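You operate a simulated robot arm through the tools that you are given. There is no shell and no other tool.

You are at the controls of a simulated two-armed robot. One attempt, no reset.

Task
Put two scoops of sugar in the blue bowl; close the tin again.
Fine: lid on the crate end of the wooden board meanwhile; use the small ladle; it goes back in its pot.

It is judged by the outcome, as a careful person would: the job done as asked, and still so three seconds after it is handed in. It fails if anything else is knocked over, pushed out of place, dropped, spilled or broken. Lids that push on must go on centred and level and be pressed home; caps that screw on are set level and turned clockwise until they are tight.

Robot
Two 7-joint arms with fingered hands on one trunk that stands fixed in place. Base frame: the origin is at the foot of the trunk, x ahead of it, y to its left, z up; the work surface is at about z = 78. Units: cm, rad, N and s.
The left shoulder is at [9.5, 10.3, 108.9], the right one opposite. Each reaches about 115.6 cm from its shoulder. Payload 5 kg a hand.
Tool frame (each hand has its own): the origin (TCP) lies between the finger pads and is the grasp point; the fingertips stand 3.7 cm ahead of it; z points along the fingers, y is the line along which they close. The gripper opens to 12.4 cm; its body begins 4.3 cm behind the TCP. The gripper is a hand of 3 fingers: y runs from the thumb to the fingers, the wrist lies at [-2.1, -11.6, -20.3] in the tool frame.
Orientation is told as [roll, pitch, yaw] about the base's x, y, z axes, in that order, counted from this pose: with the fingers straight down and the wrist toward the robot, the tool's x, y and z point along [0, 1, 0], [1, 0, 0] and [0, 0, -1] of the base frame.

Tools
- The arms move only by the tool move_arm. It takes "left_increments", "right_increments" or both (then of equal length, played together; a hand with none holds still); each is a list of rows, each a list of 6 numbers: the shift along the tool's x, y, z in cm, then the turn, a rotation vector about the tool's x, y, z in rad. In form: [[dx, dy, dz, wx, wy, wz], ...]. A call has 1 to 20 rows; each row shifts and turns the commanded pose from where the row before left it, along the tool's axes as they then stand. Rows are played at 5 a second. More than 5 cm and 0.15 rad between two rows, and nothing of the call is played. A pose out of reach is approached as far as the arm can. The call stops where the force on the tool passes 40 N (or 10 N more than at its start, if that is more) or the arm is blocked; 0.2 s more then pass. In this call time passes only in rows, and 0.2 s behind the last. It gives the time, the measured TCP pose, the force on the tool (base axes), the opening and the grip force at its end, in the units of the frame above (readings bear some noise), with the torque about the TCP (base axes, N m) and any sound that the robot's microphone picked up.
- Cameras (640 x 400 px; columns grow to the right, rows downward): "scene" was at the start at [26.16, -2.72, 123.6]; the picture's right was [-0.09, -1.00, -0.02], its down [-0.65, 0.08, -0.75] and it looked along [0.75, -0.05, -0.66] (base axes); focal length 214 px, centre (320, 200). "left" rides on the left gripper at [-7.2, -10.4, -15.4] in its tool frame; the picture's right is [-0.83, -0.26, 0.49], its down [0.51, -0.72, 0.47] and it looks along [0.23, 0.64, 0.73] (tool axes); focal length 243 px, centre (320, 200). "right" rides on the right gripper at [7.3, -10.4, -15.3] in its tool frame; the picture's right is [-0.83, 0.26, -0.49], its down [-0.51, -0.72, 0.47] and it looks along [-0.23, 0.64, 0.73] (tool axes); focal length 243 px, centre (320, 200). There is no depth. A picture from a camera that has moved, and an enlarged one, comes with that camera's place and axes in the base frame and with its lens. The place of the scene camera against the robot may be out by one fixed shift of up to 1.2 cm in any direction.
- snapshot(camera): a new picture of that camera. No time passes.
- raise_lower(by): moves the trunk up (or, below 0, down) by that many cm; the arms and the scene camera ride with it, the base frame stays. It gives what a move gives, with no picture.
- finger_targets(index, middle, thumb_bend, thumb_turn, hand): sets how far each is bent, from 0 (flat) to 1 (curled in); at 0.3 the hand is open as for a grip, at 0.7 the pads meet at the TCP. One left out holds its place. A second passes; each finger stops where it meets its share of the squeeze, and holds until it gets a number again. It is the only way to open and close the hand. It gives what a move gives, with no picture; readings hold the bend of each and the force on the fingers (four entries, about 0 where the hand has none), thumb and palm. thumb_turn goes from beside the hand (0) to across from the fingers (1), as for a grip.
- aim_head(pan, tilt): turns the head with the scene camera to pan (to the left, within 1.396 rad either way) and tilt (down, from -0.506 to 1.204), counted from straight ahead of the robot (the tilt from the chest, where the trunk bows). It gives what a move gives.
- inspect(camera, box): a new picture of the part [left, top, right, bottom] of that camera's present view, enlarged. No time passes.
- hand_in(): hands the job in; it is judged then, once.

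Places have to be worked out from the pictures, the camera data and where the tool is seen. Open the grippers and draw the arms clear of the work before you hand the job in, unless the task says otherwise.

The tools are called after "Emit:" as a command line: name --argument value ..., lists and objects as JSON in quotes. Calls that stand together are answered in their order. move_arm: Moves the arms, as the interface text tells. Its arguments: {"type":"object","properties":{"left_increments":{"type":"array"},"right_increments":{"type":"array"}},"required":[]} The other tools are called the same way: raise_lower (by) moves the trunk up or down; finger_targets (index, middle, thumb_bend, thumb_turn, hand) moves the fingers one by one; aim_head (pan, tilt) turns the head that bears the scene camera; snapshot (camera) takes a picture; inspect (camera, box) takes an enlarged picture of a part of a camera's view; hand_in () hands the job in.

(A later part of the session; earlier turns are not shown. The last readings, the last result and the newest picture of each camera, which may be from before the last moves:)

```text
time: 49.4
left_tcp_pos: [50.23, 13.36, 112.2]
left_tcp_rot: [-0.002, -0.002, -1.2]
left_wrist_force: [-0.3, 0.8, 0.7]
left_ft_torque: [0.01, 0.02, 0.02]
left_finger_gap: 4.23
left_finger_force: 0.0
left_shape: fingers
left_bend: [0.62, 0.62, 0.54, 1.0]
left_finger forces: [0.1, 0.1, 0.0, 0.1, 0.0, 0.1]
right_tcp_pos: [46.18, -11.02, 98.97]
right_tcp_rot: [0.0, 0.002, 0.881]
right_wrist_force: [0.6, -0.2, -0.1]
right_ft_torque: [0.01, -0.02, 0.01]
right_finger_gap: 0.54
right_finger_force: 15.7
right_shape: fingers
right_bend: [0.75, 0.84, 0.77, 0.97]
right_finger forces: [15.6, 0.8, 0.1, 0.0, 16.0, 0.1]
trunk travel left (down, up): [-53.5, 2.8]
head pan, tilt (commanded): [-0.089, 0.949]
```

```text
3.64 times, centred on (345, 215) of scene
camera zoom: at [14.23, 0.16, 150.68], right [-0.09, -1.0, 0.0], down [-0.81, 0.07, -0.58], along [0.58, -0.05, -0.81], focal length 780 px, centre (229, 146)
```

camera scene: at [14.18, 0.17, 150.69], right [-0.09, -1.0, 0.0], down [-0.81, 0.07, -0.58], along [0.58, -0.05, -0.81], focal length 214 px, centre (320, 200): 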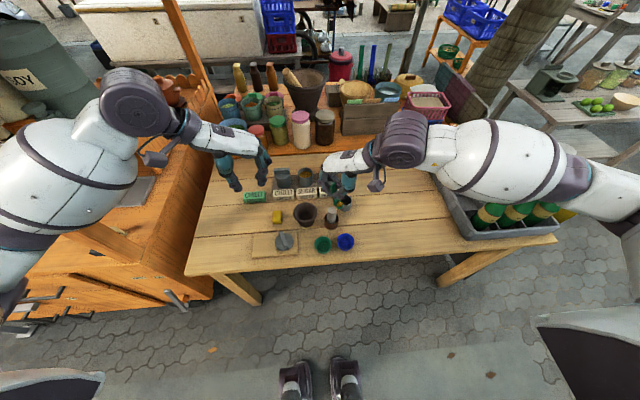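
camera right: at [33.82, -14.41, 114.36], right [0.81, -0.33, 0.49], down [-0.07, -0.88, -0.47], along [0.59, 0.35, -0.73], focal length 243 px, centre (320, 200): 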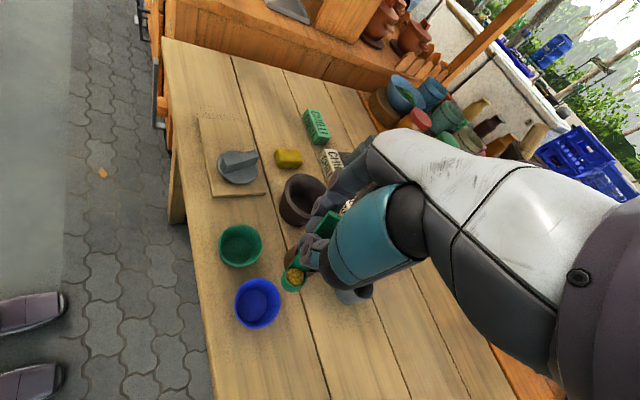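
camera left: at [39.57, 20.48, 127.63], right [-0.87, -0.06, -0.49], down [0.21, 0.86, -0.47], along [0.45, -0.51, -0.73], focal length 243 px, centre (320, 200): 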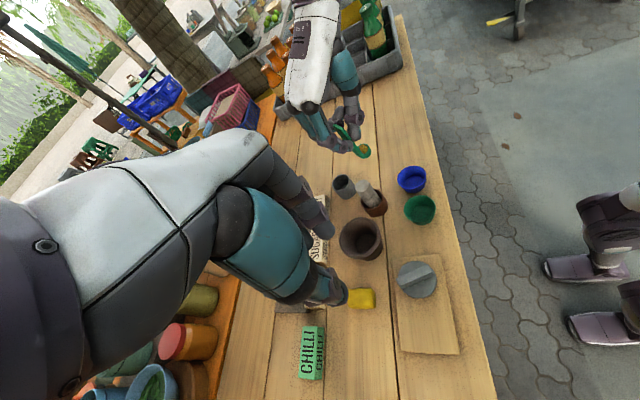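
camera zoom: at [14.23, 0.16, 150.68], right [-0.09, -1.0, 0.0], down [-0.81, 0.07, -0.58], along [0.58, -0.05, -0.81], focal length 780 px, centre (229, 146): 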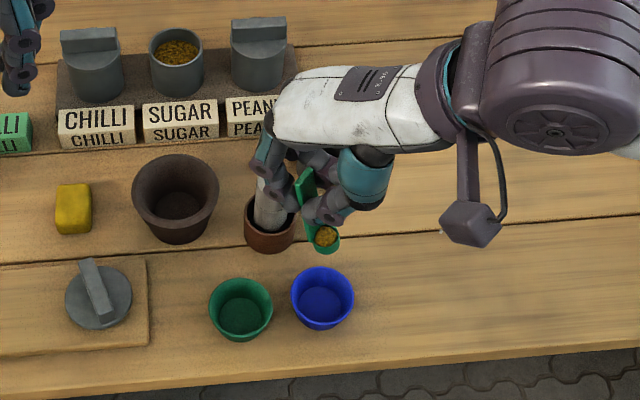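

The cup is about 0.3/0.6 cm off the bowl's centre; I correct 0.35 cm to the right and lower until the cup is about 3 cm above the bowl's rim.

Emit:
move_arm --right_increments '[[-0.22, -0.27, 1.0, 0, 0, 0], [0, 0, 1.8, 0, 0, 0], [0, 0, 1.8, 0, 0, 0], [0, 0, 1.6, 0, 0, 0]]'

Emit:
inspect --camera "left" --box '[320, 100, 460, 230]'

Emit:
inspect --camera "scene" --box '[290, 160, 400, 270]'

Emit:
inspect --camera "right" --box '[190, 180, 350, 340]'

```text
time: 50.4
left_tcp_pos: [50.09, 13.43, 112.27]
left_tcp_rot: [-0.001, -0.001, -1.2]
left_wrist_force: [0.4, -0.7, 0.1]
left_ft_torque: [0.02, 0.03, -0.01]
left_finger_gap: 4.21
left_finger_force: 0.1
left_shape: fingers
left_bend: [0.62, 0.62, 0.54, 1.0]
left_finger forces: [0.0, 0.1, 0.0, 0.0, 0.1, 0.0]
right_tcp_pos: [45.93, -11.33, 92.56]
right_tcp_rot: [0.0, -0.001, 0.882]
right_wrist_force: [-0.2, -0.8, 0.6]
right_ft_torque: [0.01, -0.02, 0.02]
right_finger_gap: 0.53
right_finger_force: 15.9
right_shape: fingers
right_bend: [0.75, 0.84, 0.77, 0.97]
right_finger forces: [15.6, 0.8, 0.0, 0.1, 15.9, 0.1]
trunk travel left (down, up): [-53.5, 2.8]
head pan, tilt (commanded): [-0.089, 0.949]
```

```text
3.08 times, centred on (390, 165) of left
camera zoom: at [39.59, 20.46, 127.62], right [-0.87, -0.06, -0.49], down [0.21, 0.86, -0.47], along [0.45, -0.51, -0.73], focal length 746 px, centre (105, 308)
```

zoom: 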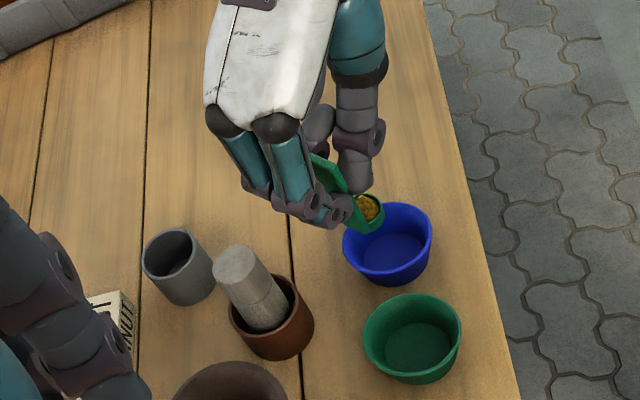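

```text
3.64 times, centred on (345, 215) of scene
camera zoom: at [14.2, 0.15, 150.69], right [-0.09, -1.0, 0.0], down [-0.81, 0.07, -0.58], along [0.58, -0.05, -0.81], focal length 780 px, centre (229, 146)
```

zoom: 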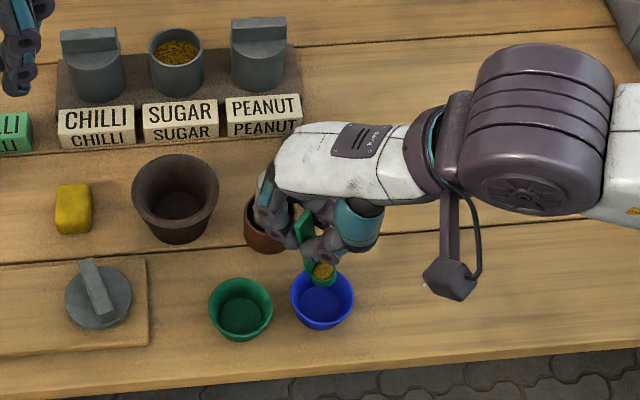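

```text
2.50 times, centred on (270, 260) of right
camera zoom: at [33.7, -14.82, 108.0], right [0.81, -0.33, 0.49], down [-0.07, -0.88, -0.47], along [0.59, 0.35, -0.73], focal length 606 px, centre (445, 50)
```

zoom: 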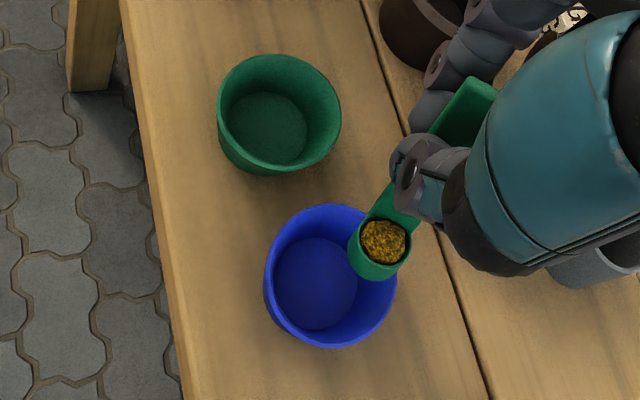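

The cup is well over the bowl with a slight offset in the right direction for pouring. I start tilting the ladle (pivoting about the cup) in small steps.

Emit:
move_arm --right_increments '[[0, -0.824, -0.113, -0.12, 0, 0], [0, -0.824, -0.113, -0.12, 0, 0], [0, -0.824, -0.113, -0.12, 0, 0], [0, -0.824, -0.113, -0.12, 0, 0]]'

Emit:
inspect --camera "left" --box '[320, 100, 460, 230]'

Emit:
inspect --camera "scene" --box '[290, 160, 400, 270]'

Emit:
snapshot --camera "right"

```text
time: 51.4
left_tcp_pos: [49.96, 13.3, 112.29]
left_tcp_rot: [0.0, -0.002, -1.199]
left_wrist_force: [0.1, -0.5, 0.5]
left_ft_torque: [0.02, -0.06, 0.01]
left_finger_gap: 4.22
left_finger_force: 0.1
left_shape: fingers
left_bend: [0.62, 0.62, 0.54, 1.0]
left_finger forces: [0.0, 0.1, 0.1, 0.1, 0.0, 0.0]
right_tcp_pos: [43.82, -13.8, 92.54]
right_tcp_rot: [-0.001, -0.483, 0.883]
right_wrist_force: [0.0, -0.7, -0.8]
right_ft_torque: [0.04, -0.01, 0.04]
right_finger_gap: 0.54
right_finger_force: 15.6
right_shape: fingers
right_bend: [0.75, 0.84, 0.77, 0.97]
right_finger forces: [15.6, 0.6, 0.1, 0.0, 16.1, 0.0]
trunk travel left (down, up): [-53.5, 2.8]
head pan, tilt (commanded): [-0.089, 0.949]
```

```text
3.08 times, centred on (390, 165) of left
camera zoom: at [39.44, 20.41, 127.67], right [-0.87, -0.06, -0.49], down [0.21, 0.86, -0.47], along [0.45, -0.51, -0.73], focal length 746 px, centre (105, 308)
```

zoom: 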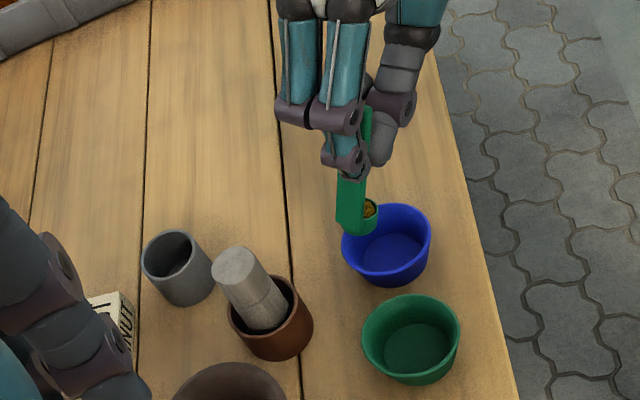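

```text
3.64 times, centred on (345, 215) of scene
camera zoom: at [14.04, 0.08, 150.7], right [-0.09, -1.0, 0.0], down [-0.81, 0.07, -0.58], along [0.58, -0.05, -0.81], focal length 780 px, centre (229, 146)
```

zoom: 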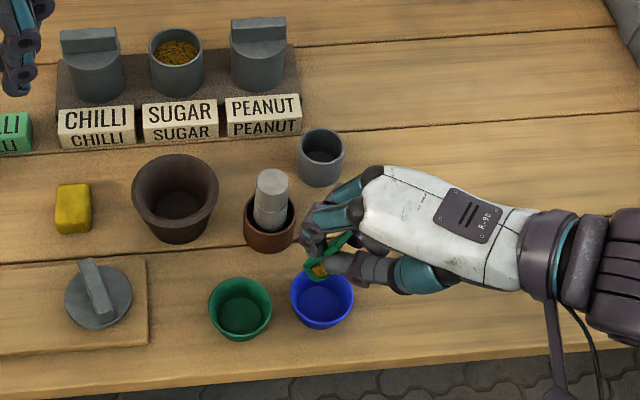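

```text
taken
camera right: at [27.75, -21.96, 101.38], right [0.64, -0.52, 0.56], down [0.12, -0.65, -0.75], along [0.76, 0.55, -0.35], focal length 243 px, centre (320, 200)
```

right: 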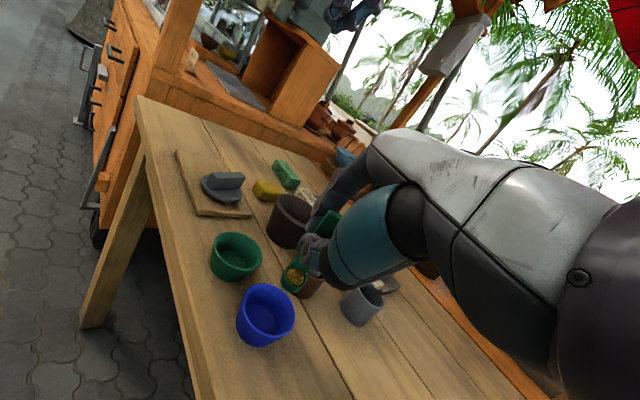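

The arm follows well and the cup stays over the bowl; at 28° the sugar still holds. I continue tilting to about 55°.

Emit:
move_arm --right_increments '[[0, -0.824, -0.113, -0.12, 0, 0], [0, -0.824, -0.113, -0.12, 0, 0], [0, -0.824, -0.113, -0.12, 0, 0], [0, -0.824, -0.113, -0.12, 0, 0]]'

Emit:
inspect --camera "left" --box '[320, 100, 460, 230]'

Emit:
inspect --camera "scene" --box '[290, 160, 400, 270]'

Emit:
snapshot --camera "right"

```text
time: 52.4
left_tcp_pos: [50.02, 13.49, 112.31]
left_tcp_rot: [0.001, -0.003, -1.197]
left_wrist_force: [-0.6, -0.6, 0.9]
left_ft_torque: [-0.02, 0.04, 0.03]
left_finger_gap: 4.21
left_finger_force: 0.0
left_shape: fingers
left_bend: [0.62, 0.62, 0.54, 1.0]
left_finger forces: [0.0, 0.0, 0.1, 0.1, 0.0, 0.0]
right_tcp_pos: [42.15, -16.09, 90.7]
right_tcp_rot: [-0.002, -0.963, 0.884]
right_wrist_force: [-0.5, -0.9, 0.4]
right_ft_torque: [-0.03, 0.02, 0.02]
right_finger_gap: 0.52
right_finger_force: 16.0
right_shape: fingers
right_bend: [0.75, 0.84, 0.77, 0.97]
right_finger forces: [15.6, 0.5, 0.0, 0.2, 15.9, 0.0]
trunk travel left (down, up): [-53.5, 2.8]
head pan, tilt (commanded): [-0.089, 0.949]
```

```text
3.08 times, centred on (390, 165) of left
camera zoom: at [39.5, 20.44, 127.65], right [-0.87, -0.06, -0.49], down [0.21, 0.86, -0.47], along [0.45, -0.51, -0.73], focal length 746 px, centre (105, 308)
```

zoom: 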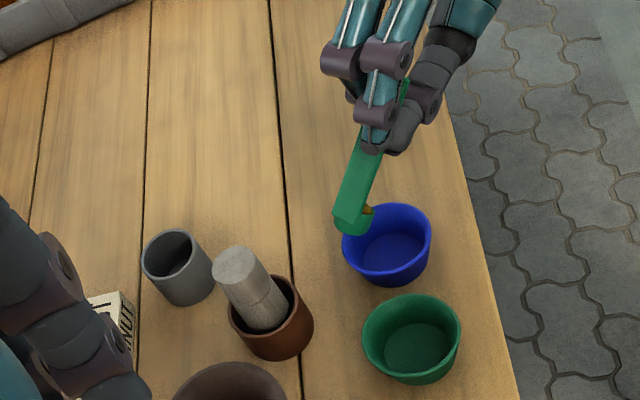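

```text
3.64 times, centred on (345, 215) of scene
camera zoom: at [14.11, 0.12, 150.7], right [-0.09, -1.0, 0.0], down [-0.81, 0.07, -0.58], along [0.58, -0.05, -0.81], focal length 780 px, centre (229, 146)
```

zoom: 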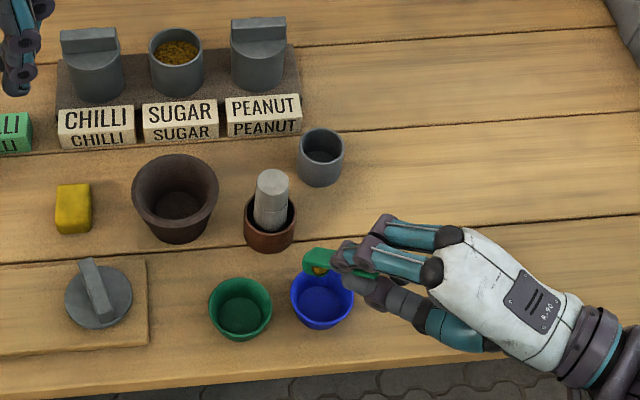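

```text
taken
camera right: at [24.68, -25.78, 91.09], right [0.48, -0.72, 0.5], down [0.38, -0.34, -0.86], along [0.79, 0.6, 0.11], focal length 243 px, centre (320, 200)
```

right: 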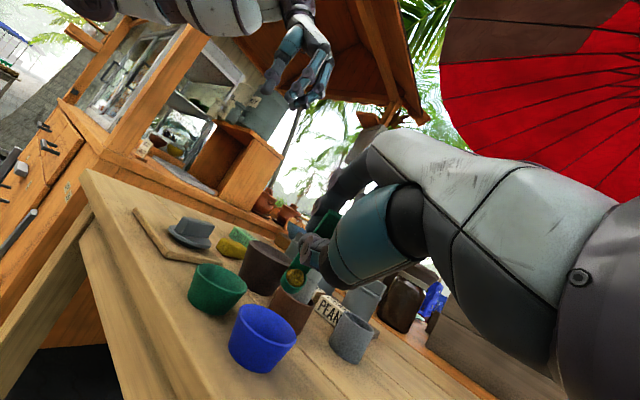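

The cup mouth remains right above the bowl's middle (all three views agree) and the sugar still holds at 55°. I continue to about 75°.

Emit:
move_arm --right_increments '[[0, -0.824, -0.113, -0.12, 0, 0], [0, -0.824, -0.113, -0.12, 0, 0], [0, -0.824, -0.113, -0.12, 0, 0]]'

Emit:
inspect --camera "left" --box '[320, 100, 460, 230]'

Emit:
inspect --camera "scene" --box '[290, 160, 400, 270]'

Emit:
inspect --camera "right" --box '[180, 200, 380, 400]'

```text
time: 53.1
left_tcp_pos: [50.12, 13.3, 112.19]
left_tcp_rot: [-0.002, -0.002, -1.198]
left_wrist_force: [0.0, -0.6, -0.3]
left_ft_torque: [-0.01, 0.01, -0.04]
left_finger_gap: 4.26
left_finger_force: 0.0
left_shape: fingers
left_bend: [0.62, 0.62, 0.54, 1.0]
left_finger forces: [0.0, 0.0, 0.0, 0.1, 0.0, 0.0]
right_tcp_pos: [41.37, -17.13, 88.58]
right_tcp_rot: [-0.002, -1.322, 0.883]
right_wrist_force: [-0.1, -0.1, -0.4]
right_ft_torque: [-0.01, 0.02, 0.03]
right_finger_gap: 0.49
right_finger_force: 16.3
right_shape: fingers
right_bend: [0.75, 0.84, 0.77, 0.97]
right_finger forces: [15.5, 0.5, 0.0, 0.0, 16.0, 0.0]
trunk travel left (down, up): [-53.5, 2.8]
head pan, tilt (commanded): [-0.089, 0.949]
```

```text
3.08 times, centred on (390, 165) of left
camera zoom: at [39.64, 20.5, 127.59], right [-0.87, -0.06, -0.49], down [0.21, 0.86, -0.47], along [0.45, -0.51, -0.73], focal length 746 px, centre (105, 308)
```

zoom: 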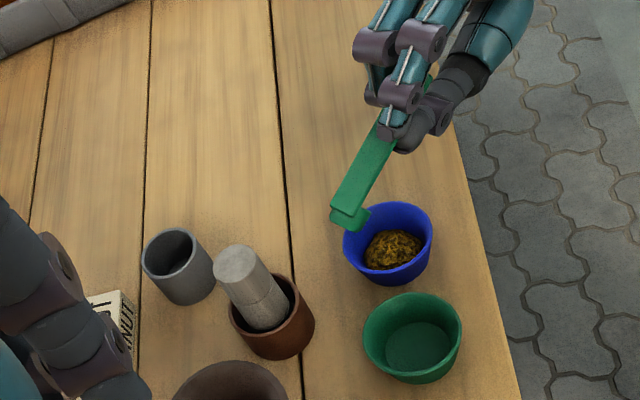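

```text
3.64 times, centred on (345, 215) of scene
camera zoom: at [14.27, 0.19, 150.68], right [-0.09, -1.0, 0.0], down [-0.81, 0.07, -0.58], along [0.58, -0.05, -0.81], focal length 780 px, centre (229, 146)
```

zoom: 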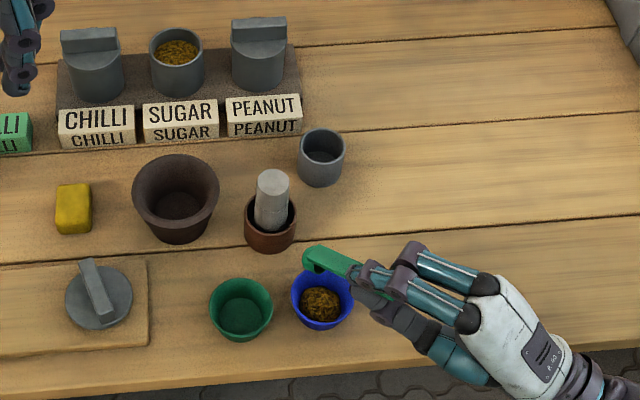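

```text
2.00 times, centred on (280, 300) of right
camera zoom: at [24.68, -26.03, 82.51], right [0.38, -0.85, 0.37], down [0.57, -0.11, -0.81], along [0.73, 0.52, 0.44], focal length 485 px, centre (400, 0)
```

zoom: 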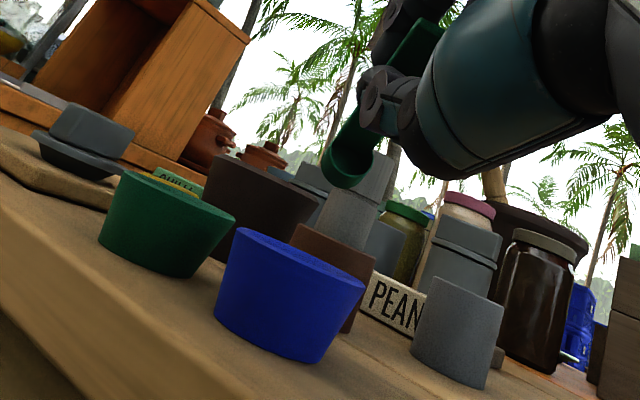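

The whole scoop dropped cleanly into the blue bowl and the ladle is empty. I reverse the tilt about the same pivot and then raise the hand.

Emit:
move_arm --right_increments '[[0, 0.804, 0.21, 0.12, 0, 0], [0, 0.804, 0.21, 0.12, 0, 0], [0, 0.804, 0.21, 0.12, 0, 0], [0, 0.804, 0.21, 0.12, 0, 0], [0, 0.804, 0.21, 0.12, 0, 0], [0, 0.804, 0.21, 0.12, 0, 0], [0, 0.804, 0.21, 0.12, 0, 0], [0, 0.804, 0.21, 0.12, 0, 0], [0, 0.804, 0.21, 0.12, 0, 0], [0, 0.804, 0.21, 0.12, 0, 0], [0, 0.804, 0.21, 0.12, 0, 0], [0, 0, -2.0, 0, 0, 0], [0, 0, -3.0, 0, 0, 0], [0, 0, -3.0, 0, 0, 0], [0, 0, -3.0, 0, 0, 0]]'

Emit:
inspect --camera "left" --box '[320, 100, 460, 230]'

Emit:
inspect --camera "right" --box '[190, 180, 350, 340]'

```text
time: 56.4
left_tcp_pos: [50.05, 13.4, 112.3]
left_tcp_rot: [-0.002, -0.002, -1.201]
left_wrist_force: [-0.1, 0.3, 0.2]
left_ft_torque: [0.02, 0.01, 0.02]
left_finger_gap: 4.21
left_finger_force: 0.1
left_shape: fingers
left_bend: [0.62, 0.62, 0.54, 1.0]
left_finger forces: [0.0, 0.0, 0.1, 0.0, 0.1, 0.0]
right_tcp_pos: [45.89, -11.37, 103.64]
right_tcp_rot: [0.0, 0.001, 0.882]
right_wrist_force: [-1.0, 0.5, 0.2]
right_ft_torque: [-0.05, -0.02, 0.01]
right_finger_gap: 0.48
right_finger_force: 15.9
right_shape: fingers
right_bend: [0.75, 0.84, 0.77, 0.97]
right_finger forces: [15.6, 0.4, 0.1, 0.0, 15.8, 0.1]
trunk travel left (down, up): [-53.5, 2.8]
head pan, tilt (commanded): [-0.089, 0.949]
```

```text
3.08 times, centred on (390, 165) of left
camera zoom: at [39.55, 20.49, 127.64], right [-0.87, -0.06, -0.49], down [0.21, 0.86, -0.47], along [0.45, -0.51, -0.73], focal length 746 px, centre (105, 308)
```

zoom: 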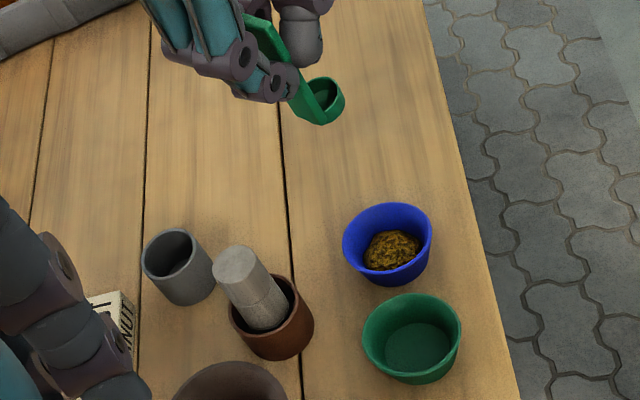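

```text
2.50 times, centred on (270, 260) of right
camera zoom: at [33.63, -14.81, 119.11], right [0.81, -0.33, 0.49], down [-0.07, -0.88, -0.47], along [0.59, 0.35, -0.73], focal length 606 px, centre (445, 50)
```

zoom: 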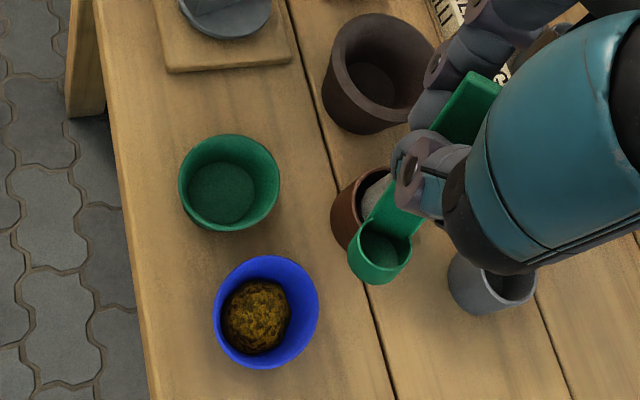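

One clean scoop is in the bowl and the ladle is empty again. I go back above the sugar tin and turn the hand back to yaw 0.

Emit:
move_arm --right_increments '[[-1.2, 2.05, 0, 0, 0, 0], [-1.87, 3.21, 0, 0, 0, 0], [-1.87, 3.21, 0, 0, 0, 0], [-1.87, 3.21, 0, 0, 0, 0], [-1.87, 3.21, 0, 0, 0, 0], [-1.87, 3.21, 0, 0, 0, 0], [-1.87, 3.21, 0, 0, 0, 0], [-1.87, 3.21, 0, 0, 0, 0], [-1.87, 3.21, 0, 0, 0, 0], [0, 0, 0, 0, 0, 0.126], [0, 0, 0, 0, 0, 0.126], [0, 0, 0, 0, 0, 0.126], [0, 0, 0, 0, 0, 0.126], [0, 0, 0, 0, 0, 0.126], [0, 0, 0, 0, 0, 0.126], [0, 0, 0, 0, 0, 0.126]]'

Emit:
inspect --camera "right" --box '[200, 180, 400, 340]'

Emit:
inspect --camera "scene" --box '[260, 110, 360, 220]'

```text
time: 59.8
left_tcp_pos: [50.14, 13.38, 112.22]
left_tcp_rot: [-0.002, -0.003, -1.199]
left_wrist_force: [-0.2, -0.3, -0.3]
left_ft_torque: [-0.03, -0.02, 0.02]
left_finger_gap: 4.22
left_finger_force: 0.1
left_shape: fingers
left_bend: [0.62, 0.62, 0.54, 1.0]
left_finger forces: [0.0, 0.1, 0.0, 0.0, 0.1, 0.0]
right_tcp_pos: [76.09, -0.2, 103.55]
right_tcp_rot: [0.0, -0.001, -0.004]
right_wrist_force: [-0.9, 0.7, 0.8]
right_ft_torque: [-0.01, 0.02, 0.01]
right_finger_gap: 0.46
right_finger_force: 15.9
right_shape: fingers
right_bend: [0.75, 0.84, 0.77, 0.97]
right_finger forces: [15.9, 0.4, 0.0, 0.0, 15.8, 0.1]
trunk travel left (down, up): [-53.5, 2.8]
head pan, tilt (commanded): [-0.089, 0.949]
```

```text
2.50 times, centred on (300, 260) of right
camera zoom: at [65.74, 7.09, 119.0], right [0.26, -0.83, 0.49], down [-0.72, -0.51, -0.47], along [0.64, -0.23, -0.73], focal length 606 px, centre (370, 50)
```

zoom: 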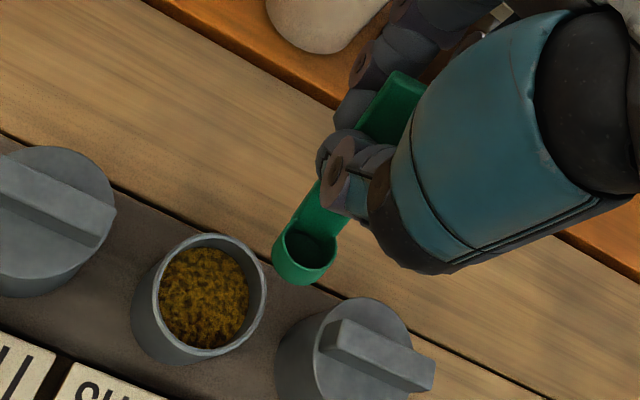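

```text
3.64 times, centred on (310, 165) of scene
camera zoom: at [14.21, 0.23, 150.69], right [-0.09, -1.0, 0.0], down [-0.81, 0.07, -0.58], along [0.58, -0.05, -0.81], focal length 780 px, centre (356, 327)
```

zoom: 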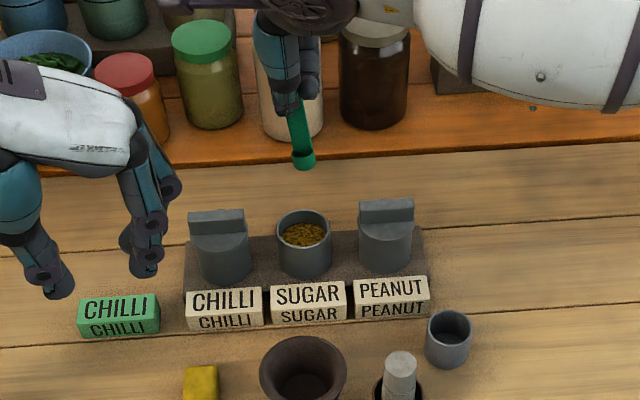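

Aligned again, with the cup needing about 0.3 cm to the left. I descend to just above the sugar, then check before dipping.

Emit:
move_arm --right_increments '[[0.15, 0, 3.0, 0, 0, 0], [0.15, 0, 3.0, 0, 0, 0], [0, 0, 2.5, 0, 0, 0], [0, 0, 1.0, 0, 0, 0]]'

Emit:
inspect --camera "right" --box '[220, 200, 360, 320]'

Emit:
inspect --camera "scene" --box '[275, 145, 335, 205]'

```text
time: 60.8
left_tcp_pos: [50.13, 13.31, 112.19]
left_tcp_rot: [-0.002, -0.003, -1.2]
left_wrist_force: [0.6, 0.4, 0.8]
left_ft_torque: [-0.02, -0.02, 0.01]
left_finger_gap: 4.21
left_finger_force: 0.1
left_shape: fingers
left_bend: [0.62, 0.62, 0.54, 1.0]
left_finger forces: [0.0, 0.0, 0.0, 0.0, 0.0, 0.0]
right_tcp_pos: [76.27, 0.11, 94.13]
right_tcp_rot: [0.0, 0.0, -0.003]
right_wrist_force: [-0.8, -1.0, -0.8]
right_ft_torque: [0.0, 0.0, 0.02]
right_finger_gap: 0.47
right_finger_force: 16.0
right_shape: fingers
right_bend: [0.75, 0.84, 0.77, 0.97]
right_finger forces: [15.8, 0.2, 0.1, 0.0, 15.8, 0.1]
trunk travel left (down, up): [-53.5, 2.8]
head pan, tilt (commanded): [-0.089, 0.949]
```

```text
3.33 times, centred on (290, 260) of right
camera zoom: at [65.91, 7.34, 109.6], right [0.26, -0.83, 0.49], down [-0.72, -0.51, -0.47], along [0.64, -0.23, -0.73], focal length 809 px, centre (420, 0)
```

zoom: 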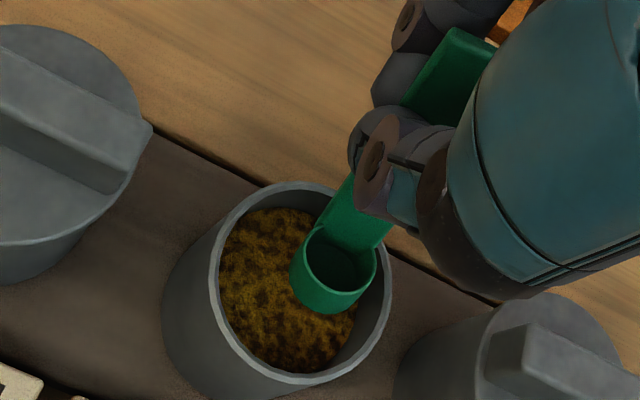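

```text
6.67 times, centred on (305, 175) of scene
camera zoom: at [14.23, 0.18, 150.69], right [-0.09, -1.0, 0.0], down [-0.81, 0.07, -0.58], along [0.58, -0.05, -0.81], focal length 1430 px, centre (420, 367)
```

zoom: 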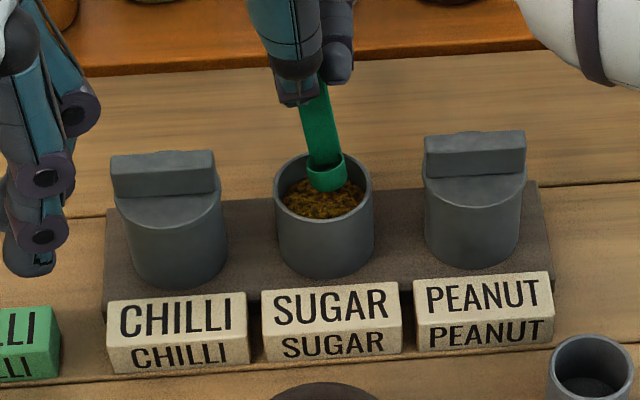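

The cup is inside the opening, clear of the rim. I dip it gently with a 0.3 cm move toward the robot.

Emit:
move_arm --right_increments '[[0, -0.1, 0.5, 0, 0, 0], [0, -0.1, 0.5, 0, 0, 0], [0, -0.1, 0.5, 0, 0, 0], [0, 0, 0.5, 0, 0, 0], [0, 0, 0.5, 0, 0, 0], [0, 0, 0.4, 0, 0, 0], [0, 0, 0.3, 0, 0, 0]]'

Emit:
inspect --camera "right" --box '[220, 200, 360, 320]'

Emit:
inspect --camera "scene" --box '[275, 145, 335, 205]'

```text
time: 62.4
left_tcp_pos: [50.23, 13.42, 112.21]
left_tcp_rot: [-0.002, -0.004, -1.198]
left_wrist_force: [-0.4, -0.2, 0.8]
left_ft_torque: [0.01, -0.02, 0.04]
left_finger_gap: 4.24
left_finger_force: 0.2
left_shape: fingers
left_bend: [0.62, 0.62, 0.54, 1.0]
left_finger forces: [0.1, 0.1, 0.0, 0.0, 0.1, 0.0]
right_tcp_pos: [75.82, -0.06, 90.93]
right_tcp_rot: [0.0, 0.0, -0.001]
right_wrist_force: [0.5, 1.0, 0.0]
right_ft_torque: [-0.02, 0.02, -0.03]
right_finger_gap: 0.47
right_finger_force: 15.5
right_shape: fingers
right_bend: [0.75, 0.84, 0.77, 0.97]
right_finger forces: [15.8, 0.3, 0.0, 0.0, 15.9, 0.1]
trunk travel left (down, up): [-53.5, 2.8]
head pan, tilt (commanded): [-0.089, 0.949]
```

```text
3.33 times, centred on (290, 260) of right
camera zoom: at [65.37, 7.22, 106.34], right [0.26, -0.83, 0.49], down [-0.72, -0.51, -0.47], along [0.64, -0.23, -0.73], focal length 809 px, centre (420, 0)
```

zoom: 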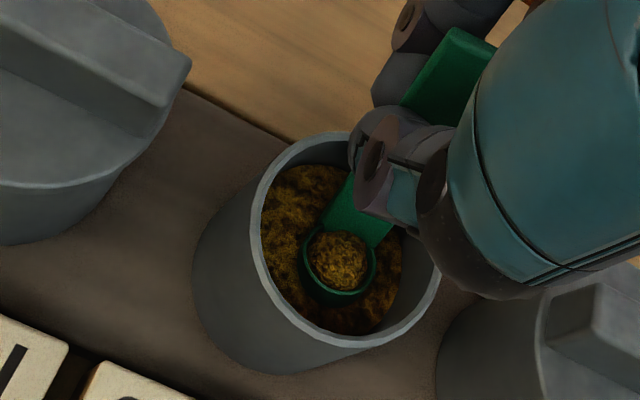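

```text
6.67 times, centred on (305, 175) of scene
camera zoom: at [14.21, 0.17, 150.69], right [-0.09, -1.0, 0.0], down [-0.81, 0.07, -0.58], along [0.58, -0.05, -0.81], focal length 1430 px, centre (420, 367)
```

zoom: 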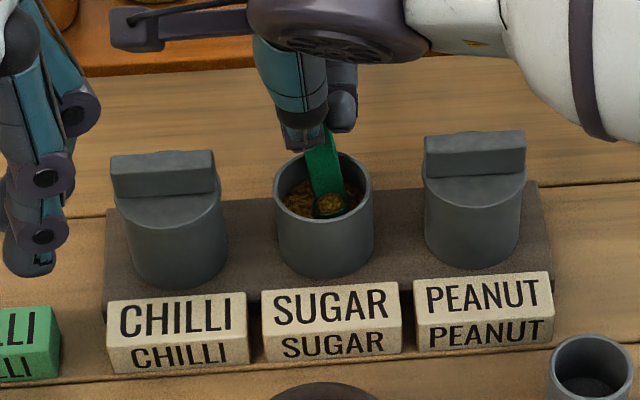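

The cup is full again with no resistance. I lift it straight up, then turn the hand as before, all level.

Emit:
move_arm --right_increments '[[0, 0, -0.4, 0, 0, 0], [0, 0, -0.6, 0, 0, 0], [0, 0, -0.8, 0, 0, 0], [0, 0, -1.0, 0, 0, 0], [0, 0, -1.4, 0, 0, 0], [0, 0, -2.2, 0, 0, 0], [0, 0, -2.5, 0, 0, 0], [0, 0, -2.5, 0, 0, 0], [0, 0, -1.6, 0, 0, -0.1], [0, 0, 0, 0, 0, -0.13], [0, 0, 0, 0, 0, -0.13], [0, 0, 0, 0, 0, -0.13], [0, 0, 0, 0, 0, -0.13], [0, 0, 0, 0, 0, -0.13], [0, 0, 0, 0, 0, -0.13]]'

Emit:
inspect --camera "right" --box '[200, 180, 400, 340]'

Emit:
inspect --camera "scene" --box '[250, 110, 370, 230]'

```text
time: 65.5
left_tcp_pos: [50.12, 13.31, 112.14]
left_tcp_rot: [-0.002, -0.002, -1.199]
left_wrist_force: [0.1, -0.3, 0.5]
left_ft_torque: [0.01, 0.0, 0.03]
left_finger_gap: 4.21
left_finger_force: 0.1
left_shape: fingers
left_bend: [0.62, 0.62, 0.54, 1.0]
left_finger forces: [0.2, 0.0, 0.1, 0.0, 0.0, 0.1]
right_tcp_pos: [75.83, 0.05, 103.75]
right_tcp_rot: [-0.001, 0.0, 0.881]
right_wrist_force: [0.5, -0.4, 0.2]
right_ft_torque: [0.0, -0.03, 0.01]
right_finger_gap: 0.46
right_finger_force: 15.8
right_shape: fingers
right_bend: [0.75, 0.84, 0.77, 0.97]
right_finger forces: [15.7, 0.2, 0.1, 0.0, 15.8, 0.0]
trunk travel left (down, up): [-53.5, 2.8]
head pan, tilt (commanded): [-0.089, 0.949]
```

```text
2.50 times, centred on (300, 260) of right
camera zoom: at [63.62, -3.41, 119.3], right [0.81, -0.33, 0.49], down [-0.07, -0.88, -0.47], along [0.59, 0.35, -0.73], focal length 606 px, centre (370, 50)
```

zoom: 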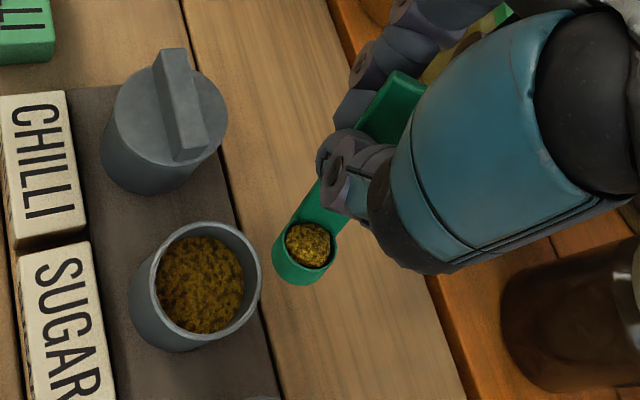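

```text
3.33 times, centred on (310, 170) of scene
camera zoom: at [14.24, 0.15, 150.68], right [-0.09, -1.0, 0.0], down [-0.81, 0.07, -0.58], along [0.58, -0.05, -0.81], focal length 715 px, centre (353, 300)
```

zoom: 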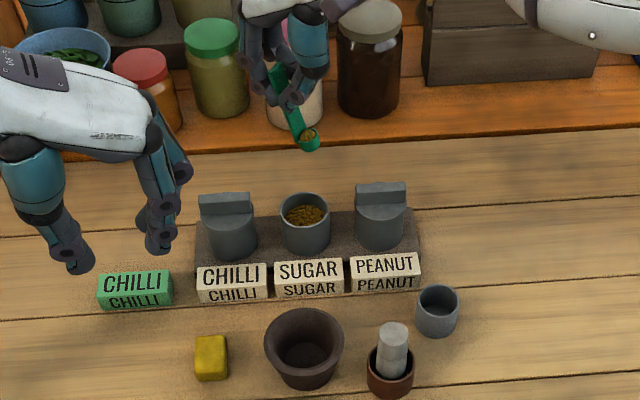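

The second scoop is full and nothing spilled. I carry it along the same path to the bowl.

Emit:
move_arm --right_increments '[[0.8, -1.4, 0, 0, 0, 0], [1.56, -2.73, 0, 0, 0, 0], [1.56, -2.73, 0, 0, 0, 0], [1.56, -2.73, 0, 0, 0, 0], [1.56, -2.73, 0, 0, 0, 0], [1.56, -2.73, 0, 0, 0, 0], [1.56, -2.73, 0, 0, 0, 0], [1.56, -2.73, 0, 0, 0, 0], [1.56, -2.73, 0, 0, 0, 0], [1.56, -2.73, 0, 0, 0, 0], [1.07, -1.82, 0, 0, 0, 0], [0, 0, 1.2, 0, 0, 0], [0, 0, 2.2, 0, 0, 0], [0, 0, 2.4, 0, 0, 0]]'

Emit:
inspect --camera "left" --box '[320, 100, 460, 230]'

Emit:
inspect --camera "right" --box '[190, 180, 350, 340]'

```text
time: 68.5
left_tcp_pos: [50.07, 13.28, 112.25]
left_tcp_rot: [-0.001, 0.0, -1.198]
left_wrist_force: [0.5, 0.5, 0.3]
left_ft_torque: [0.0, -0.04, -0.01]
left_finger_gap: 4.23
left_finger_force: 0.0
left_shape: fingers
left_bend: [0.62, 0.62, 0.54, 1.0]
left_finger forces: [0.1, 0.0, 0.0, 0.0, 0.0, 0.1]
right_tcp_pos: [45.89, -11.3, 98.2]
right_tcp_rot: [0.002, -0.002, 0.879]
right_wrist_force: [-0.2, -0.6, -0.7]
right_ft_torque: [0.04, 0.01, -0.01]
right_finger_gap: 0.44
right_finger_force: 15.8
right_shape: fingers
right_bend: [0.75, 0.84, 0.77, 0.97]
right_finger forces: [15.9, 0.1, 0.0, 0.1, 15.9, 0.0]
trunk travel left (down, up): [-53.5, 2.8]
head pan, tilt (commanded): [-0.089, 0.949]
```

```text
3.08 times, centred on (390, 165) of left
camera zoom: at [39.58, 20.46, 127.61], right [-0.87, -0.06, -0.49], down [0.21, 0.86, -0.47], along [0.45, -0.51, -0.73], focal length 746 px, centre (105, 308)
```

zoom: 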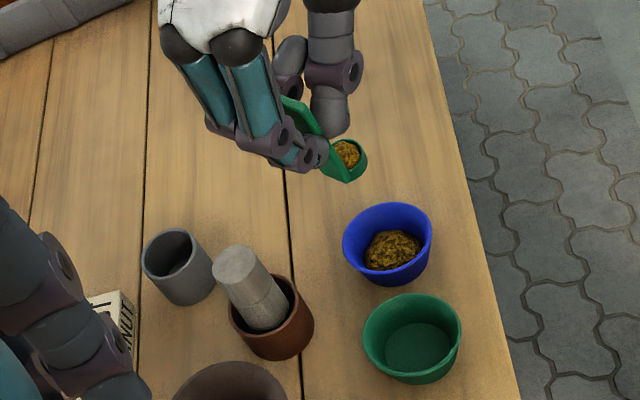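

```text
2.50 times, centred on (270, 260) of right
camera zoom: at [33.64, -14.71, 113.63], right [0.81, -0.33, 0.49], down [-0.07, -0.88, -0.47], along [0.59, 0.35, -0.73], focal length 606 px, centre (445, 50)
```

zoom: 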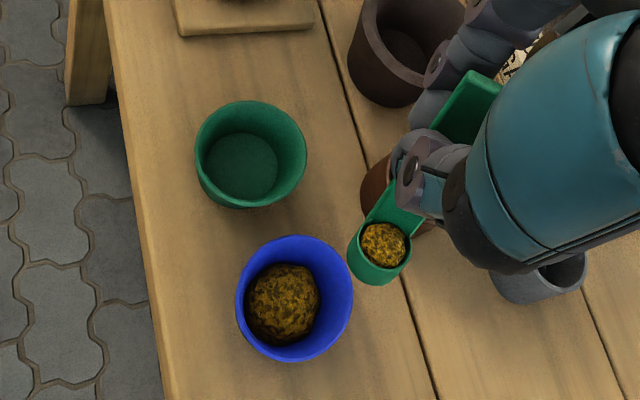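

Same position as before with a full cup. I lower to the same pouring height and tilt to 55° about the cup.

Emit:
move_arm --right_increments '[[0, 0, 2.0, 0, 0, 0], [0, 0, 2.0, 0, 0, 0], [0, 0, 1.6, 0, 0, 0], [0, -0.824, -0.113, -0.12, 0, 0], [0, -0.824, -0.113, -0.12, 0, 0], [0, -0.824, -0.113, -0.12, 0, 0], [0, -0.824, -0.113, -0.12, 0, 0], [0, -0.824, -0.113, -0.12, 0, 0], [0, -0.824, -0.113, -0.12, 0, 0], [0, -0.824, -0.113, -0.12, 0, 0]]'

Emit:
inspect --camera "left" --box '[320, 100, 460, 230]'

Emit:
inspect --camera "scene" --box '[290, 160, 400, 270]'

```text
time: 70.8
left_tcp_pos: [50.03, 13.38, 112.22]
left_tcp_rot: [-0.001, -0.001, -1.198]
left_wrist_force: [-0.6, 0.6, 0.7]
left_ft_torque: [0.0, 0.0, 0.0]
left_finger_gap: 4.23
left_finger_force: 0.1
left_shape: fingers
left_bend: [0.62, 0.62, 0.54, 1.0]
left_finger forces: [0.0, 0.1, 0.0, 0.1, 0.0, 0.0]
right_tcp_pos: [42.34, -15.37, 91.4]
right_tcp_rot: [-0.001, -0.844, 0.881]
right_wrist_force: [0.5, 0.0, 0.8]
right_ft_torque: [0.01, 0.01, -0.02]
right_finger_gap: 0.44
right_finger_force: 15.9
right_shape: fingers
right_bend: [0.75, 0.84, 0.77, 0.97]
right_finger forces: [15.5, 0.2, 0.0, 0.0, 15.8, 0.0]
trunk travel left (down, up): [-53.5, 2.8]
head pan, tilt (commanded): [-0.089, 0.949]
```

```text
3.08 times, centred on (390, 165) of left
camera zoom: at [39.55, 20.45, 127.63], right [-0.87, -0.06, -0.49], down [0.21, 0.86, -0.47], along [0.45, -0.51, -0.73], focal length 746 px, centre (105, 308)
```

zoom: 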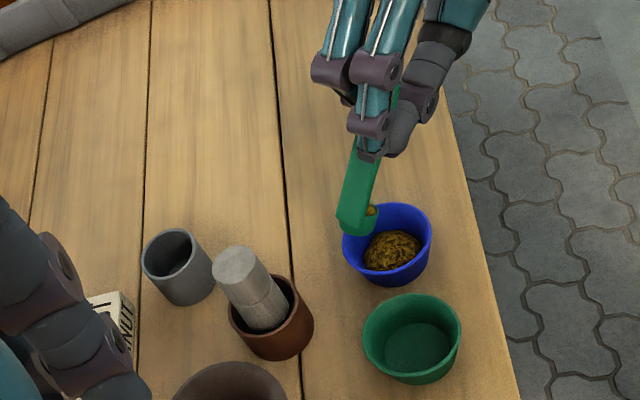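

```text
3.64 times, centred on (345, 215) of scene
camera zoom: at [14.16, 0.14, 150.69], right [-0.09, -1.0, 0.0], down [-0.81, 0.07, -0.58], along [0.58, -0.05, -0.81], focal length 780 px, centre (229, 146)
```

zoom: 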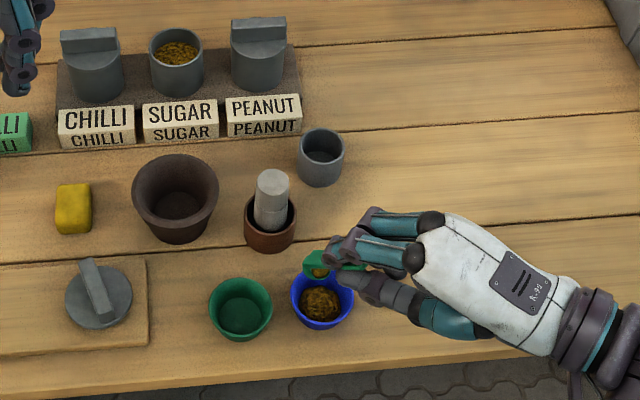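

The cup's mouth is over the bowl again, still holding. I tilt on past 75° to release the scoop.

Emit:
move_arm --right_increments '[[0, -0.824, -0.113, -0.12, 0, 0], [0, -0.824, -0.113, -0.12, 0, 0], [0, -0.824, -0.113, -0.12, 0, 0], [0, -0.824, -0.113, -0.12, 0, 0]]'

Emit:
inspect --camera "left" --box '[320, 100, 460, 230]'

Emit:
inspect --camera "scene" --box '[290, 160, 400, 270]'

Emit:
inspect --camera "right" --box '[180, 200, 380, 400]'

```text
time: 71.8
left_tcp_pos: [50.03, 13.36, 112.18]
left_tcp_rot: [-0.002, -0.001, -1.199]
left_wrist_force: [0.0, 1.1, 0.7]
left_ft_torque: [0.03, -0.02, -0.03]
left_finger_gap: 4.23
left_finger_force: 0.1
left_shape: fingers
left_bend: [0.62, 0.62, 0.54, 1.0]
left_finger forces: [0.0, 0.0, 0.1, 0.0, 0.0, 0.1]
right_tcp_pos: [41.09, -16.88, 88.83]
right_tcp_rot: [-0.004, -1.324, 0.881]
right_wrist_force: [-0.4, -1.0, 0.5]
right_ft_torque: [-0.04, -0.01, 0.0]
right_finger_gap: 0.42
right_finger_force: 16.0
right_shape: fingers
right_bend: [0.75, 0.84, 0.77, 0.97]
right_finger forces: [15.8, 0.2, 0.0, 0.0, 16.2, 0.1]
trunk travel left (down, up): [-53.5, 2.8]
head pan, tilt (commanded): [-0.089, 0.949]
```

```text
3.08 times, centred on (390, 165) of left
camera zoom: at [39.59, 20.47, 127.61], right [-0.87, -0.06, -0.49], down [0.21, 0.86, -0.47], along [0.45, -0.51, -0.73], focal length 746 px, centre (105, 308)
```

zoom: 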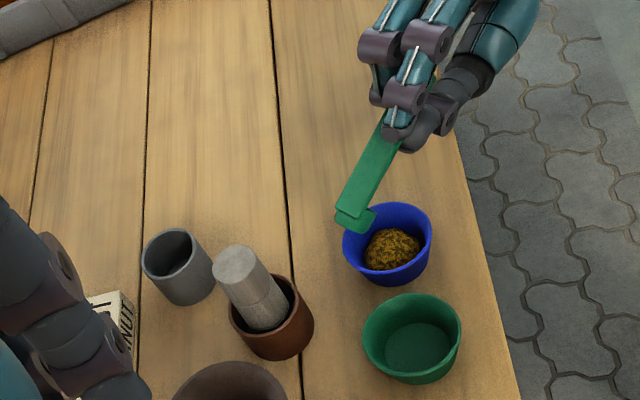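

```text
3.64 times, centred on (345, 215) of scene
camera zoom: at [14.2, 0.15, 150.69], right [-0.09, -1.0, 0.0], down [-0.81, 0.07, -0.58], along [0.58, -0.05, -0.81], focal length 780 px, centre (229, 146)
```

zoom: 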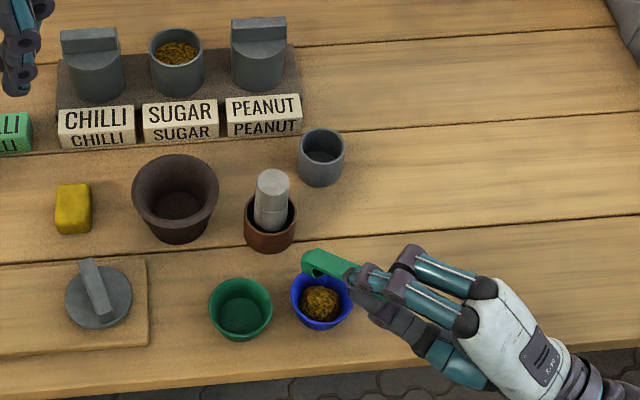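

```text
2.00 times, centred on (280, 300) of right
camera zoom: at [24.35, -25.78, 82.56], right [0.38, -0.85, 0.38], down [0.57, -0.11, -0.81], along [0.73, 0.52, 0.44], focal length 485 px, centre (400, 0)
```

zoom: 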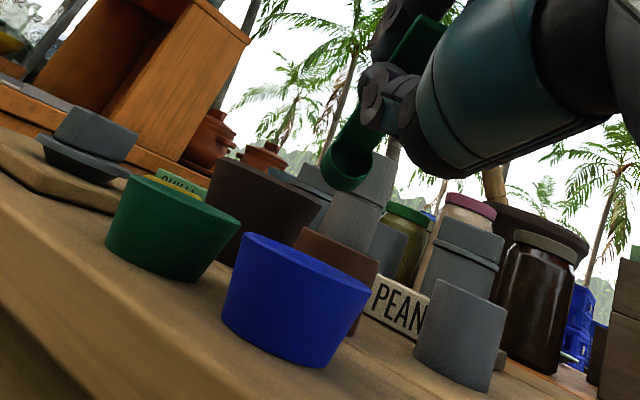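

Both scoops are in the blue bowl and the ladle is empty, with no spill. I untilt, raise, and move the ladle toward its grey pot.

Emit:
move_arm --right_increments '[[0, 0.804, 0.21, 0.12, 0, 0], [0, 0.804, 0.21, 0.12, 0, 0], [0, 0.804, 0.21, 0.12, 0, 0], [0, 0.804, 0.21, 0.12, 0, 0], [0, 0.804, 0.21, 0.12, 0, 0], [0, 0.804, 0.21, 0.12, 0, 0], [0, 0.804, 0.21, 0.12, 0, 0], [0, 0.804, 0.21, 0.12, 0, 0], [0, 0.804, 0.21, 0.12, 0, 0], [0, 0.804, 0.21, 0.12, 0, 0], [0, 0.804, 0.21, 0.12, 0, 0], [0, 0, -2.0, 0, 0, 0], [0, 0, -3.0, 0, 0, 0], [0, 0, -3.0, 0, 0, 0], [0, 0, -3.0, 0, 0, 0]]'

Emit:
move_arm --right_increments '[[-3.05, 1.546, 0, 0, 0, 0], [-3.05, 1.546, 0, 0, 0, 0], [-3.05, 1.546, 0, 0, 0, 0], [-3.05, 1.546, 0, 0, 0, 0], [-3.05, 1.546, 0, 0, 0, 0], [0, 0, 0, 0, 0, 0.126], [0, 0, 0, 0, 0, 0.126], [0, 0, 0, 0, 0, 0.126], [0, 0, 0, 0, 0, 0.126], [0, 0, 0, 0, 0, 0.126], [0, 0, 0, 0, 0, 0.126], [0, 0, 0, 0, 0, 0.126]]'

Emit:
snapshot --camera "scene"

Emit:
inspect --camera "right" --box '[200, 180, 400, 340]'

Emit:
inspect --camera "left" --box '[280, 90, 440, 230]'

```text
time: 75.0
left_tcp_pos: [50.03, 13.4, 112.27]
left_tcp_rot: [-0.001, -0.001, -1.199]
left_wrist_force: [0.8, -0.8, -1.0]
left_ft_torque: [0.0, -0.01, -0.01]
left_finger_gap: 4.21
left_finger_force: 0.1
left_shape: fingers
left_bend: [0.62, 0.62, 0.54, 1.0]
left_finger forces: [0.1, 0.0, 0.0, 0.0, 0.0, 0.0]
right_tcp_pos: [45.63, -11.15, 103.6]
right_tcp_rot: [-0.003, 0.001, 0.879]
right_wrist_force: [-0.1, 0.3, -0.2]
right_ft_torque: [-0.06, -0.01, -0.03]
right_finger_gap: 0.38
right_finger_force: 15.8
right_shape: fingers
right_bend: [0.75, 0.84, 0.78, 0.97]
right_finger forces: [15.8, 0.2, 0.1, 0.0, 15.7, 0.0]
trunk travel left (down, up): [-53.5, 2.8]
head pan, tilt (commanded): [-0.089, 0.949]
```

```text
time: 77.5
left_tcp_pos: [50.16, 13.57, 112.18]
left_tcp_rot: [-0.002, -0.001, -1.2]
left_wrist_force: [0.1, -0.1, -0.6]
left_ft_torque: [-0.04, 0.02, -0.02]
left_finger_gap: 4.24
left_finger_force: 0.1
left_shape: fingers
left_bend: [0.62, 0.62, 0.54, 1.0]
left_finger forces: [0.0, 0.0, 0.1, 0.1, 0.0, 0.0]
right_tcp_pos: [62.55, -14.87, 103.56]
right_tcp_rot: [0.0, 0.0, -0.004]
right_wrist_force: [-0.5, 1.6, -0.1]
right_ft_torque: [-0.03, -0.02, -0.01]
right_finger_gap: 0.36
right_finger_force: 15.8
right_shape: fingers
right_bend: [0.75, 0.84, 0.78, 0.97]
right_finger forces: [15.8, 0.1, 0.0, 0.1, 15.8, 0.0]
trunk travel left (down, up): [-53.5, 2.8]
head pan, tilt (commanded): [-0.089, 0.949]
```

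```text
taken
camera scene: at [14.22, 0.23, 150.69], right [-0.09, -1.0, 0.0], down [-0.81, 0.07, -0.58], along [0.58, -0.05, -0.81], focal length 214 px, centre (320, 200)
```

scene: 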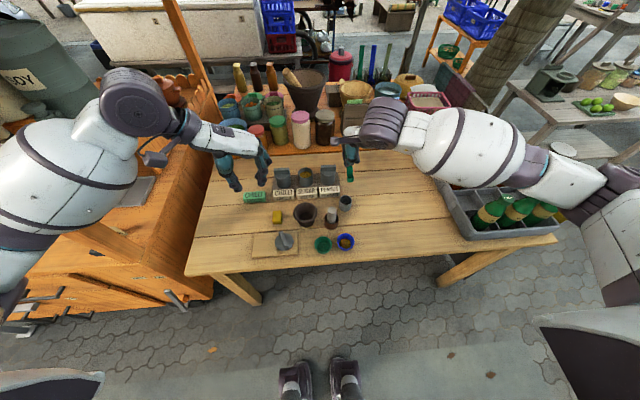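

```text
2.50 times, centred on (300, 260) of right
camera zoom: at [52.13, -7.6, 118.92], right [0.26, -0.83, 0.49], down [-0.72, -0.5, -0.47], along [0.64, -0.24, -0.73], focal length 606 px, centre (370, 50)
```

zoom: 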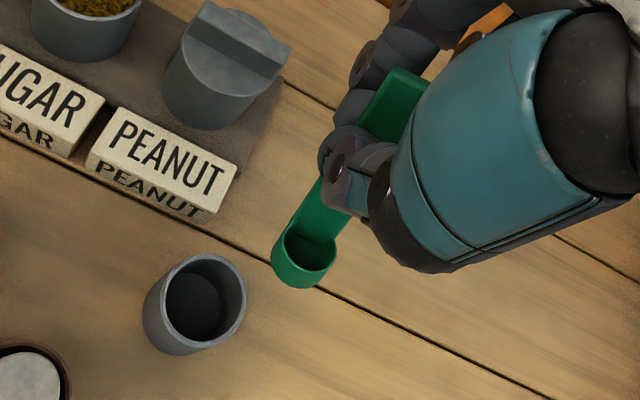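

```text
2.86 times, centred on (360, 160) of left
camera zoom: at [39.6, 20.53, 127.6], right [-0.87, -0.06, -0.49], down [0.21, 0.86, -0.47], along [0.45, -0.51, -0.73], focal length 693 px, centre (206, 314)
```

zoom: 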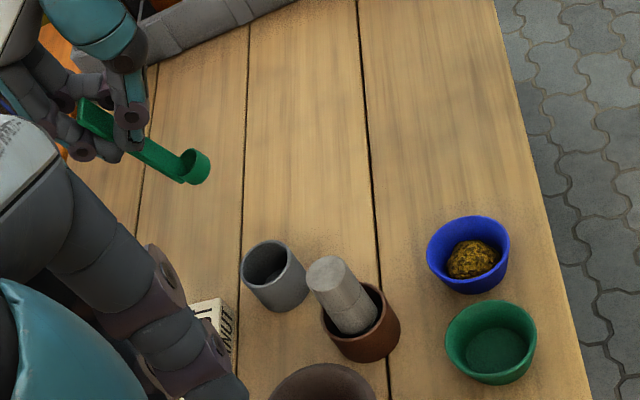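

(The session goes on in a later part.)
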